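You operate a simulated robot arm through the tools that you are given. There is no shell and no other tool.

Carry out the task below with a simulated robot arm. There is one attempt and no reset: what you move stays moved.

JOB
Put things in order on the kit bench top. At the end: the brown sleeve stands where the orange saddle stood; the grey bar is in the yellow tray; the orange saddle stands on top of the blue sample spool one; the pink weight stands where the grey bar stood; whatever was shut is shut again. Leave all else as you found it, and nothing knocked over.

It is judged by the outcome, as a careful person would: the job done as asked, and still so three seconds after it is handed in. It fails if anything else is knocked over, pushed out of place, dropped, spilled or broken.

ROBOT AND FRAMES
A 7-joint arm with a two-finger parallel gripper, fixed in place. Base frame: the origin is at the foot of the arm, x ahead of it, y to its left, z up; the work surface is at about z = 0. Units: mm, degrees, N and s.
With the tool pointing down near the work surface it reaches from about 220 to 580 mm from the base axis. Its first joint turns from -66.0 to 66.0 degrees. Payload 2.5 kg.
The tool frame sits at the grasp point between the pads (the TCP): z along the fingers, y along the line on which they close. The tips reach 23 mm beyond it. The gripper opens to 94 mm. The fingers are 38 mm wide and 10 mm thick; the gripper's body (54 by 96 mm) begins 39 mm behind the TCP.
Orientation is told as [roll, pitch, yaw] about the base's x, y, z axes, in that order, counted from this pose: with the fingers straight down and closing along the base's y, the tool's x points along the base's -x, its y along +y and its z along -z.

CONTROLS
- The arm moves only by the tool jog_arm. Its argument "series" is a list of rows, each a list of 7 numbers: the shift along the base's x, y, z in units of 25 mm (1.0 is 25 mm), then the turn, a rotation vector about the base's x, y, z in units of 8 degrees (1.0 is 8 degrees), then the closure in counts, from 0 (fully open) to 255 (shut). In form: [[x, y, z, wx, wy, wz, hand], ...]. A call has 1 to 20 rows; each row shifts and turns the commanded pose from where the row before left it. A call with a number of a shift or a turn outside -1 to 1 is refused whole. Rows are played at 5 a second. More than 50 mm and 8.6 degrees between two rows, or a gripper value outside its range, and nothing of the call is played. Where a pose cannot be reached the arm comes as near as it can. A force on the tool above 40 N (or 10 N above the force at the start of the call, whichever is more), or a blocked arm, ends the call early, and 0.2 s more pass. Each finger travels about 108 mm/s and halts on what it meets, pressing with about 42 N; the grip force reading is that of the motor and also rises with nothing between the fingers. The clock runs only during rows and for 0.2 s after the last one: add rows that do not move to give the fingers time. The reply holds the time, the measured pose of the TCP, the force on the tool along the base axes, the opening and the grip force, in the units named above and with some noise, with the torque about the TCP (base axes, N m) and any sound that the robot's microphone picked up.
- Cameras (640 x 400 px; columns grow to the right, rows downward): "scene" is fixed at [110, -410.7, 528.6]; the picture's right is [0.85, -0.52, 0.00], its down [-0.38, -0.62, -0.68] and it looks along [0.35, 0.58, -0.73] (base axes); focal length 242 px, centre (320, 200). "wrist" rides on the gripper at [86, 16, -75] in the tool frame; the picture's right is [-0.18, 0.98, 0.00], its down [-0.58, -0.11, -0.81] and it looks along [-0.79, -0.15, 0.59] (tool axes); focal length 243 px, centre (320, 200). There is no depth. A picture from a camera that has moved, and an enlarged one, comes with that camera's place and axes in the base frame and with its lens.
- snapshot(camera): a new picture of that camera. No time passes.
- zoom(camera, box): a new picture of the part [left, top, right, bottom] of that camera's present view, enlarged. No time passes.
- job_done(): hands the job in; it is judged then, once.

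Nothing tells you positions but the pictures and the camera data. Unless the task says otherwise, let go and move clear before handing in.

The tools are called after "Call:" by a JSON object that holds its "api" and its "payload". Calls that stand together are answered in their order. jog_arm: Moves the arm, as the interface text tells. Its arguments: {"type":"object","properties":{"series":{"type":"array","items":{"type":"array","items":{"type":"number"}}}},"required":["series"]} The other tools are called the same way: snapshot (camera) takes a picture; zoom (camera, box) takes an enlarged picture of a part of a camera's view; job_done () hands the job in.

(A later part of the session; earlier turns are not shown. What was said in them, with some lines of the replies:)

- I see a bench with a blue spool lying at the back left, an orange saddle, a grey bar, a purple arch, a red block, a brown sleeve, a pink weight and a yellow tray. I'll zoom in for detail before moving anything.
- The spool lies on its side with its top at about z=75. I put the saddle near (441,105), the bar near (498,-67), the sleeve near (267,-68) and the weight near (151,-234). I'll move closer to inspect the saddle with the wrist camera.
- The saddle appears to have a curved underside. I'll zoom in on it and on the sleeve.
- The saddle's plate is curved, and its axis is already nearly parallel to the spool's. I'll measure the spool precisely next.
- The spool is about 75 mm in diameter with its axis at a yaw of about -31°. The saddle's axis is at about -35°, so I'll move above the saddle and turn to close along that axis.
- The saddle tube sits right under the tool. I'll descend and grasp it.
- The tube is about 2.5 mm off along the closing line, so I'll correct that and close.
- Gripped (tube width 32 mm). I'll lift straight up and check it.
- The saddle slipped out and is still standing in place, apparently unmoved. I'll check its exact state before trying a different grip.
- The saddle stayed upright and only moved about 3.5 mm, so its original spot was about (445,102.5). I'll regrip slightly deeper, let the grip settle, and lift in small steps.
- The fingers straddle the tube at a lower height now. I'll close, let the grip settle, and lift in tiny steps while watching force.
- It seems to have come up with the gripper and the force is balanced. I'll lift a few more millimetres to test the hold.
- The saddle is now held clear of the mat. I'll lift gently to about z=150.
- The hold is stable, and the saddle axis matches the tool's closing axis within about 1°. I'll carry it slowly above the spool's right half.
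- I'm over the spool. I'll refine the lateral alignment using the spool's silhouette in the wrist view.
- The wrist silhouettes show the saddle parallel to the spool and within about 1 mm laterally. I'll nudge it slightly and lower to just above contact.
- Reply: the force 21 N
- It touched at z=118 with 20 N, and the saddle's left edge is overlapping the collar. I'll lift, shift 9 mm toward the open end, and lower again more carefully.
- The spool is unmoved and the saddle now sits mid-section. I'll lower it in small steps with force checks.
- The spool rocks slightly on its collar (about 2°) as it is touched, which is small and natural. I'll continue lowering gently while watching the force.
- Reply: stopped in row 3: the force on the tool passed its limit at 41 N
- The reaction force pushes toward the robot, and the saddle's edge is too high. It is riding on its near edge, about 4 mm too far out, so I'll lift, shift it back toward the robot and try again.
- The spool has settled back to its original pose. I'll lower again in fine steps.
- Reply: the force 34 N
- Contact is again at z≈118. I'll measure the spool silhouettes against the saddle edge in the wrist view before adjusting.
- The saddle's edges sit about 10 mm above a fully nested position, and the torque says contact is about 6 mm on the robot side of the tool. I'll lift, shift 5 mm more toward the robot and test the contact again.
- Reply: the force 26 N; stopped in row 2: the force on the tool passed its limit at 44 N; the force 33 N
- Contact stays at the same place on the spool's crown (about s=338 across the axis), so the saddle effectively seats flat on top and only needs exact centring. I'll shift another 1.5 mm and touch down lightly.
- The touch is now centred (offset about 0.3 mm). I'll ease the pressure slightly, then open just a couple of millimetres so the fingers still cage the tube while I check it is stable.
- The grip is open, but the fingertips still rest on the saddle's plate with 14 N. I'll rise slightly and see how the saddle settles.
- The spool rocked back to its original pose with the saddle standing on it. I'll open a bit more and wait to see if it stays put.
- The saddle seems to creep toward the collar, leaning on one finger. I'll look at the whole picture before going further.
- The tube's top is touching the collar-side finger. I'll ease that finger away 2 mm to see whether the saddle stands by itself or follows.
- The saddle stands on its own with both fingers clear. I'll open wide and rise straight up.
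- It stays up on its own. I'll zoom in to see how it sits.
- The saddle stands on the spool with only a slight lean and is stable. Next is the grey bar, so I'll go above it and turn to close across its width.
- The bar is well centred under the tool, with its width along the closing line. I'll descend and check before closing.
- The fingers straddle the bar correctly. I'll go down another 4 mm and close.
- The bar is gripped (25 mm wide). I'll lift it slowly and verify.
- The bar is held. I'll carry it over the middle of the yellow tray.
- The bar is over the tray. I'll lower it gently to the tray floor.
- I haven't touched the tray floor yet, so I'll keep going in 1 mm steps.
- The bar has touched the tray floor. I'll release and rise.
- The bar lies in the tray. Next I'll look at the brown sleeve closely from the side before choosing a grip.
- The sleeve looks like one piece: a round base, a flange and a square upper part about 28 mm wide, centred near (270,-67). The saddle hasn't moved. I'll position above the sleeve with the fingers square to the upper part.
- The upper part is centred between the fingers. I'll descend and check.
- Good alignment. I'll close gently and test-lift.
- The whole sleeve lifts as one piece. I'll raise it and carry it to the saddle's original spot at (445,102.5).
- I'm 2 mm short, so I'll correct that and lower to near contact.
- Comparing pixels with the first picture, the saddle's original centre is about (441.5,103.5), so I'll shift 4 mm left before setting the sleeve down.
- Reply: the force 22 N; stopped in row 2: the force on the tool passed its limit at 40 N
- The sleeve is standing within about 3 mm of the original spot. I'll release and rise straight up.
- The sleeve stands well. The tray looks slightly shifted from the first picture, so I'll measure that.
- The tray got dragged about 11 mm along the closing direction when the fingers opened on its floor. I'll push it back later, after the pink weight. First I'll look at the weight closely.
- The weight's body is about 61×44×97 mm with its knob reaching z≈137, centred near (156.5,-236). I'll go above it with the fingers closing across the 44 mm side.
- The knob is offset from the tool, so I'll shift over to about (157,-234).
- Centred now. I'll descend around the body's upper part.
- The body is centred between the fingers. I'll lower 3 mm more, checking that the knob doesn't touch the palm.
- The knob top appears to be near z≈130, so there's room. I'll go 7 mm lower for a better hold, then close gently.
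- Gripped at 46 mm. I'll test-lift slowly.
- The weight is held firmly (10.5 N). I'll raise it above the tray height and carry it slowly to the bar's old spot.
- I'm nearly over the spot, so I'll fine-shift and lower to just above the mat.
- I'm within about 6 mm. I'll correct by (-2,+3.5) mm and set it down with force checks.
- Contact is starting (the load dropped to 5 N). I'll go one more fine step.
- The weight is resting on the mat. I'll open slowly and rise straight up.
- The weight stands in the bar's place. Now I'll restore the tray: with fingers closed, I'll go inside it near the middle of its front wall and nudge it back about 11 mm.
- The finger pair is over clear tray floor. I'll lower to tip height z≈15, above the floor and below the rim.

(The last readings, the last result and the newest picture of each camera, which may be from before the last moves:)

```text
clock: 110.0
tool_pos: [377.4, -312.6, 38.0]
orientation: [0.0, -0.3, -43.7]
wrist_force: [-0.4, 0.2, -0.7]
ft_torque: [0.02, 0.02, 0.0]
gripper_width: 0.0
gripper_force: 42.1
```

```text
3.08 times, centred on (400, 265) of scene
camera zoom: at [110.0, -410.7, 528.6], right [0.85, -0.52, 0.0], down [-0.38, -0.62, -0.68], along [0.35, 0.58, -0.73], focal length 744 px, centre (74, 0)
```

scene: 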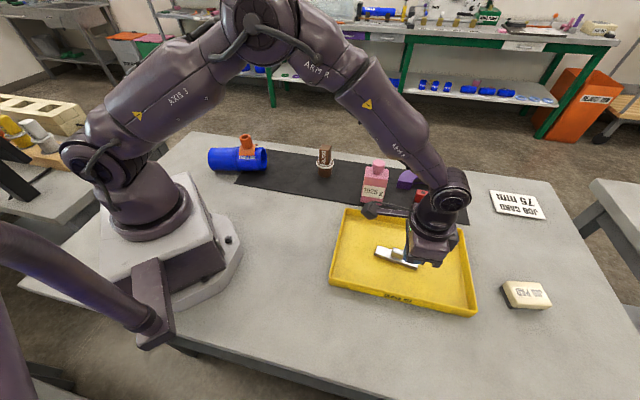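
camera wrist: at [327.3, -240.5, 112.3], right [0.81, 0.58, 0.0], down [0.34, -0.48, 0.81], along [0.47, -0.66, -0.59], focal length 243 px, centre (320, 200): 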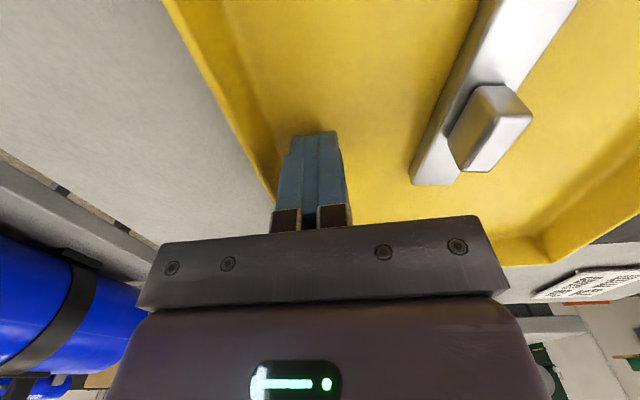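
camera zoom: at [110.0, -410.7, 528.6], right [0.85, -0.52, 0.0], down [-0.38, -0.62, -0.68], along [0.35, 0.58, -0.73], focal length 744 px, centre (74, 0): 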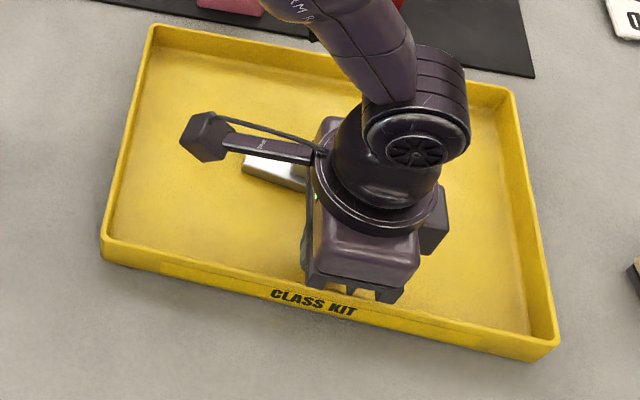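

No contact yet. I'll continue in 2 mm steps.

Call:
{"api": "jog_arm", "payload": {"series": [[-0.055, -0.058, 0, 0, 0, 0, 255], [-0.055, -0.058, 0, 0, 0, 0, 255], [-0.055, -0.058, 0, 0, 0, 0, 255], [-0.055, -0.058, 0, 0, 0, 0, 255], [-0.055, -0.058, 0, 0, 0, 0, 255], [0, 0, 0, 0, 0, 0, 255]]}}

Call:
{"api": "zoom", "payload": {"camera": "scene", "box": [320, 200, 480, 330]}}

```text
clock: 111.4
tool_pos: [371.2, -320.4, 36.7]
orientation: [-0.1, -0.2, -43.7]
wrist_force: [0.3, 0.9, 0.8]
ft_torque: [0.0, 0.01, -0.01]
gripper_width: 0.1
gripper_force: 42.6
```

```text
3.08 times, centred on (400, 265) of scene
camera zoom: at [110.0, -410.7, 528.6], right [0.85, -0.52, 0.0], down [-0.38, -0.62, -0.68], along [0.35, 0.58, -0.73], focal length 744 px, centre (74, 0)
```

zoom: 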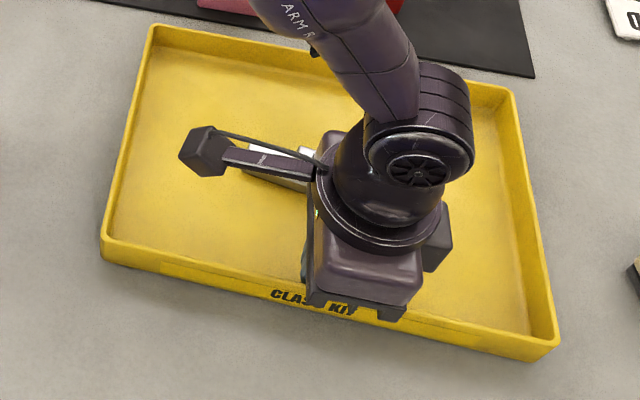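

Call:
{"api": "jog_arm", "payload": {"series": [[-0.055, -0.058, 0, 0, 0, 0, 255], [-0.055, -0.058, 0, 0, 0, 0, 255], [-0.055, -0.058, 0, 0, 0, 0, 255], [0, 0, 0, 0, 0, 0, 255]]}}

Call:
{"api": "zoom", "payload": {"camera": "scene", "box": [320, 200, 480, 330]}}

Call:
{"api": "snapshot", "payload": {"camera": "wrist"}}

```text
clock: 112.4
tool_pos: [366.9, -325.1, 38.2]
orientation: [0.0, -0.4, -43.7]
wrist_force: [1.4, 1.5, 1.0]
ft_torque: [0.0, 0.02, -0.04]
gripper_width: 0.1
gripper_force: 41.8
```

```text
3.08 times, centred on (400, 265) of scene
camera zoom: at [110.0, -410.7, 528.6], right [0.85, -0.52, 0.0], down [-0.38, -0.62, -0.68], along [0.35, 0.58, -0.73], focal length 744 px, centre (74, 0)
```

zoom: 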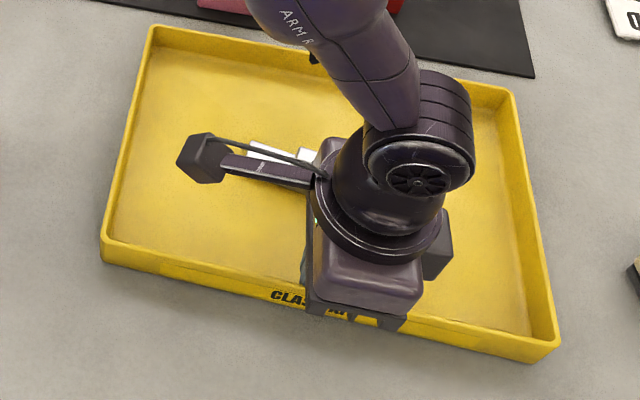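

```text
taken
camera wrist: at [315.8, -252.4, 113.2], right [0.81, 0.58, 0.0], down [0.34, -0.48, 0.81], along [0.47, -0.66, -0.59], focal length 243 px, centre (320, 200)
```

wrist: 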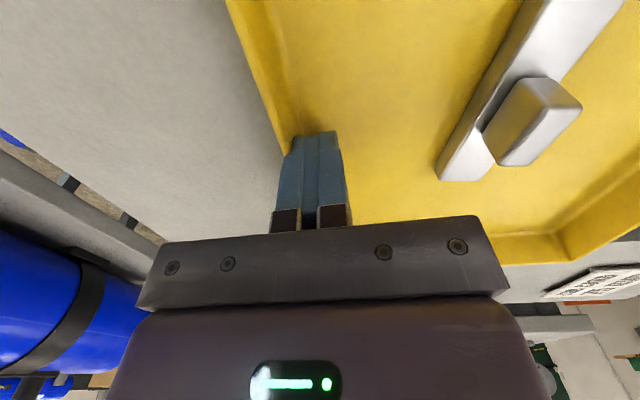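

Light contact with the wall has begun (about 2 N). I'll push 8 mm slowly, then compare with the original pixels.

Call:
{"api": "jog_arm", "payload": {"series": [[-0.055, -0.058, 0, 0, 0, 0, 255], [-0.055, -0.058, 0, 0, 0, 0, 255], [-0.055, -0.058, 0, 0, 0, 0, 255], [-0.055, -0.058, 0, 0, 0, 0, 255], [0, 0, 0, 0, 0, 0, 255]]}}

Call:
{"api": "zoom", "payload": {"camera": "scene", "box": [320, 200, 480, 330]}}

Call:
{"api": "zoom", "payload": {"camera": "scene", "box": [440, 160, 600, 330]}}

Call:
{"api": "zoom", "payload": {"camera": "scene", "box": [240, 190, 400, 340]}}

```text
clock: 113.6
tool_pos: [360.3, -331.2, 38.4]
orientation: [-0.1, -0.2, -43.6]
wrist_force: [1.4, 1.8, 0.7]
ft_torque: [0.03, -0.03, -0.02]
gripper_width: 0.0
gripper_force: 41.9
```

```text
3.08 times, centred on (400, 265) of scene
camera zoom: at [110.0, -410.7, 528.6], right [0.85, -0.52, 0.0], down [-0.38, -0.62, -0.68], along [0.35, 0.58, -0.73], focal length 744 px, centre (74, 0)
```

zoom: 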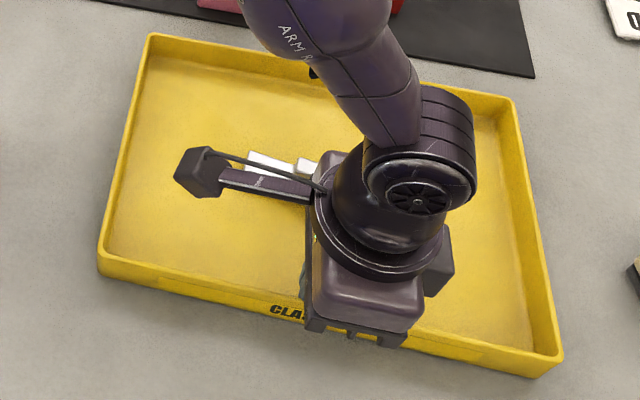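

```text
2.35 times, centred on (520, 245) of scene
camera zoom: at [110.0, -410.7, 528.6], right [0.85, -0.52, 0.0], down [-0.38, -0.62, -0.68], along [0.35, 0.58, -0.73], focal length 569 px, centre (-151, 94)
```

zoom: 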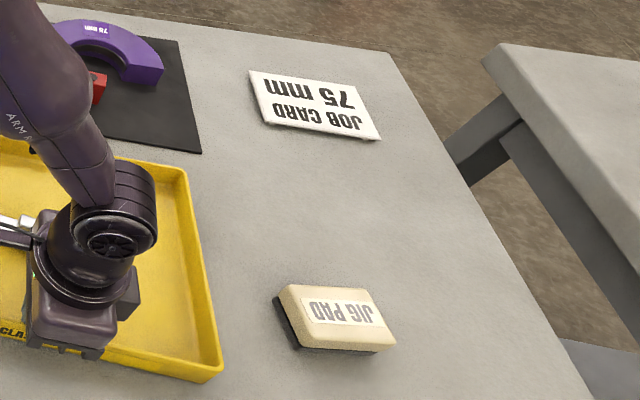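

```text
2.67 times, centred on (320, 265) of scene
camera zoom: at [110.0, -410.7, 528.6], right [0.85, -0.52, 0.0], down [-0.38, -0.62, -0.68], along [0.35, 0.58, -0.73], focal length 645 px, centre (320, 27)
```

zoom: 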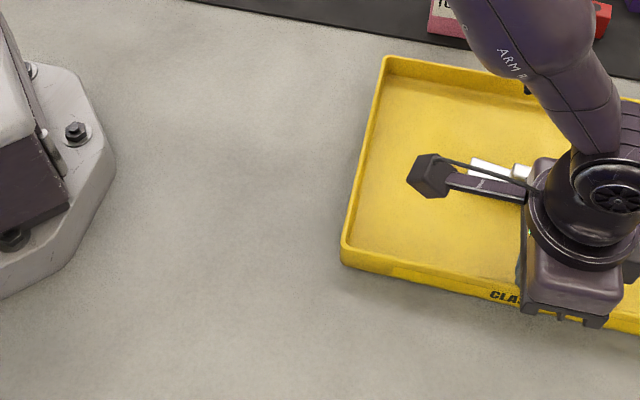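

The left corners match the original and the right side is about 3 mm short. I'll push 1.5 mm more, then back off and lift out.

Call:
{"api": "jog_arm", "payload": {"series": [[-0.045, -0.045, 0, 0, 0, 0, 255], [0, 0, 0, 0, 0, 0, 255], [0.2, 0.21, 0, 0, 0, 0, 255], [0.3, 0.31, 0, 0, 0, 0, 255], [0, 0, 0.6, 0, 0, 0, 255], [0, 0, 0.9, 0, 0, 0, 255], [0, 0, 0.9, 0, 0, 0, 255], [0, 0, 0.9, 0, 0, 0, 255], [0, 0, 0.9, 0, 0, 0, 255], [0, 0, 0.9, 0, 0, 0, 255], [-0.6, 0.6, 0.3, 0, 0, 0, 200], [-0.9, 0.9, 0, 0, 0, 0, 150], [-0.9, 0.9, 0, 0, 0, 0, 100], [-0.9, 0.9, 0, 0, 0, 0, 50], [-0.9, 0.9, 0, 0, 0, 0, 0], [0, 0, 0, 0, 0, 0, 0]]}}

Call:
{"api": "snapshot", "payload": {"camera": "scene"}}

Call:
{"api": "zoom", "payload": {"camera": "scene", "box": [440, 160, 600, 330]}}

Call:
{"api": "zoom", "payload": {"camera": "scene", "box": [240, 190, 400, 340]}}

```text
clock: 117.0
tool_pos: [266.6, -212.7, 171.5]
orientation: [-0.1, -0.3, -43.7]
wrist_force: [-0.2, 0.2, 0.5]
ft_torque: [-0.01, -0.01, 0.03]
gripper_width: 94.1
gripper_force: 0.0
```

```text
taken
```

scene: 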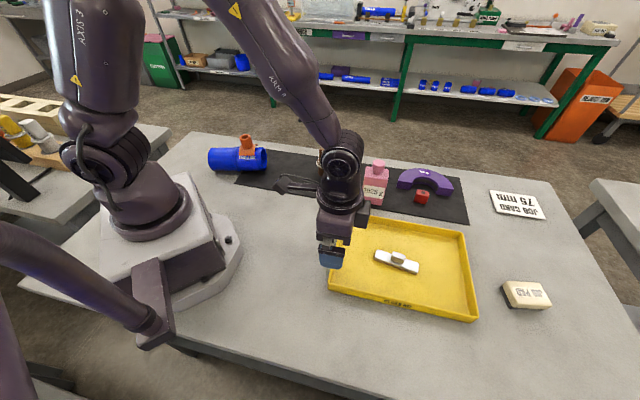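

```text
2.35 times, centred on (520, 245) of scene
camera zoom: at [110.0, -410.6, 528.6], right [0.85, -0.52, 0.0], down [-0.38, -0.62, -0.68], along [0.35, 0.58, -0.73], focal length 569 px, centre (-151, 94)
```

zoom: 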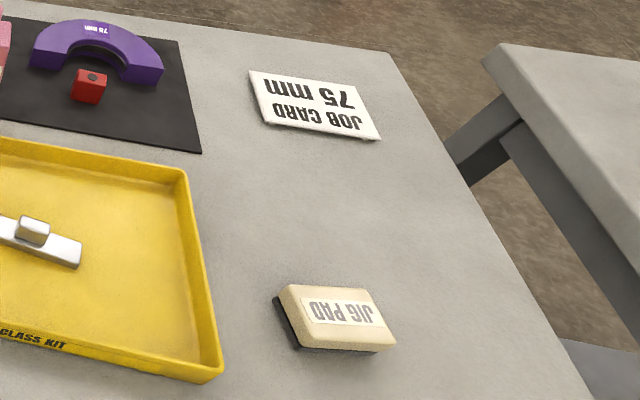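

```text
2.67 times, centred on (320, 265) of scene
camera zoom: at [110.0, -410.6, 528.6], right [0.85, -0.52, 0.0], down [-0.38, -0.62, -0.68], along [0.35, 0.58, -0.73], focal length 645 px, centre (320, 27)
```

zoom: 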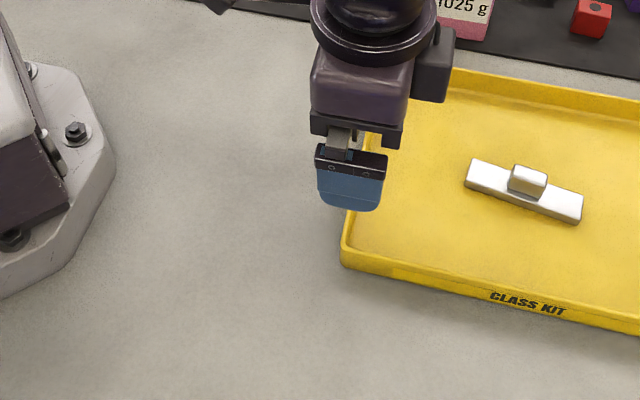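

The tray is back to its original position within a millimetre or two. I'll raise the arm clear and inspect everything.

Call:
{"api": "jog_arm", "payload": {"series": [[0.3, 0.3, 0.9, 0, 0, 0, 0], [0.3, 0.3, 0.9, 0, 0, 0, 0], [0.3, 0.3, 0.9, 0, 0, 0, 0], [0.3, 0.3, 0.9, 0, 0, 0, 0], [0.3, 0, 0.9, 0, 0, 0, 0], [0, 0, 0, 0, 0, 0, 0], [0, 0, 0, 0, 0, 0, 0]]}}

Call:
{"api": "snapshot", "payload": {"camera": "scene"}}

Call:
{"api": "zoom", "payload": {"camera": "scene", "box": [200, 115, 290, 180]}}

Call:
{"api": "zoom", "payload": {"camera": "scene", "box": [300, 130, 480, 240]}}

```text
clock: 118.6
tool_pos: [304.6, -182.6, 286.7]
orientation: [-0.1, -0.3, -43.7]
wrist_force: [0.2, -0.2, 0.4]
ft_torque: [0.01, -0.01, 0.01]
gripper_width: 94.0
gripper_force: 0.2
```

```text
taken
```

scene: 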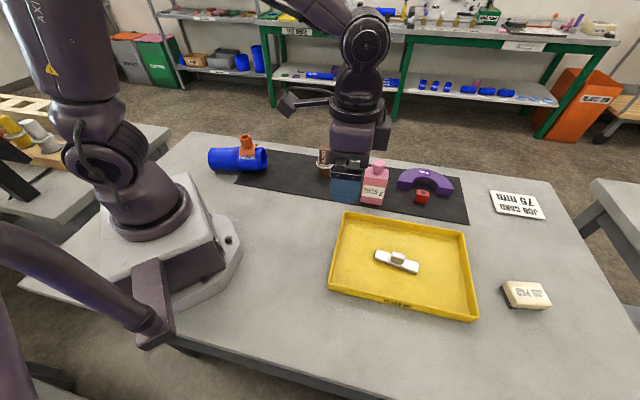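

```text
6.15 times, centred on (245, 148) of scene
camera zoom: at [110.0, -410.7, 528.6], right [0.85, -0.52, 0.0], down [-0.38, -0.62, -0.68], along [0.35, 0.58, -0.73], focal length 1488 px, centre (782, 523)
```

zoom: 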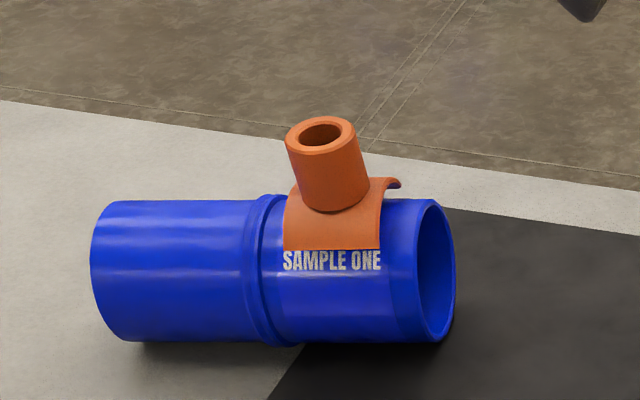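

```text
3.56 times, centred on (390, 185) of scene
camera zoom: at [110.0, -410.7, 528.6], right [0.85, -0.52, 0.0], down [-0.38, -0.62, -0.68], along [0.35, 0.58, -0.73], focal length 859 px, centre (71, 253)
```

zoom: 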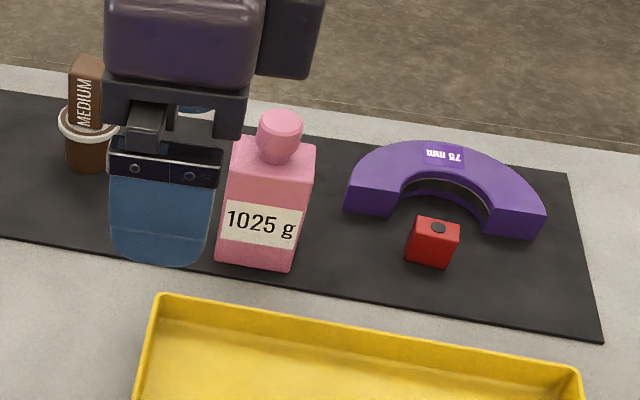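

Everything is in place: the saddle stands on spool one and has not moved for over a minute. The sleeve is on the saddle's old spot, the bar is in the tray, and the weight is on the bar's old spot. The tray is back where it was, nothing needed shutting, and the arm is clear, so I'm handing the job in.

Call:
{"api": "job_done", "payload": {}}

```text
The job is handed in.
```

I've handed the job in with all four items moved and nothing knocked over. The last pictures showed everything standing, with the arm clear.

- **Orange saddle:** it stands on blue sample spool one, on the half with the label. It sits on the top of the spool rather than nesting fully over the curve. It leans about 2–3°, and it hadn't moved in the 80 seconds between release and hand-in. On the first try it slipped out of the gripper and slid about 4 mm, but it stayed upright and the second grip held.
- **Brown sleeve:** it stands where the saddle stood, within about 3 mm by my estimate.
- **Grey bar:** it lies in the yellow tray.
- **Pink weight:** it stands where the bar stood, within a few millimetres.
- **Yellow tray:** when I let go of the bar, the opening fingers dragged the tray about 11 mm. I pushed it back, and it now matches the first picture to within about 2 mm.

I saw nothing that had been shut, so nothing needed closing again.
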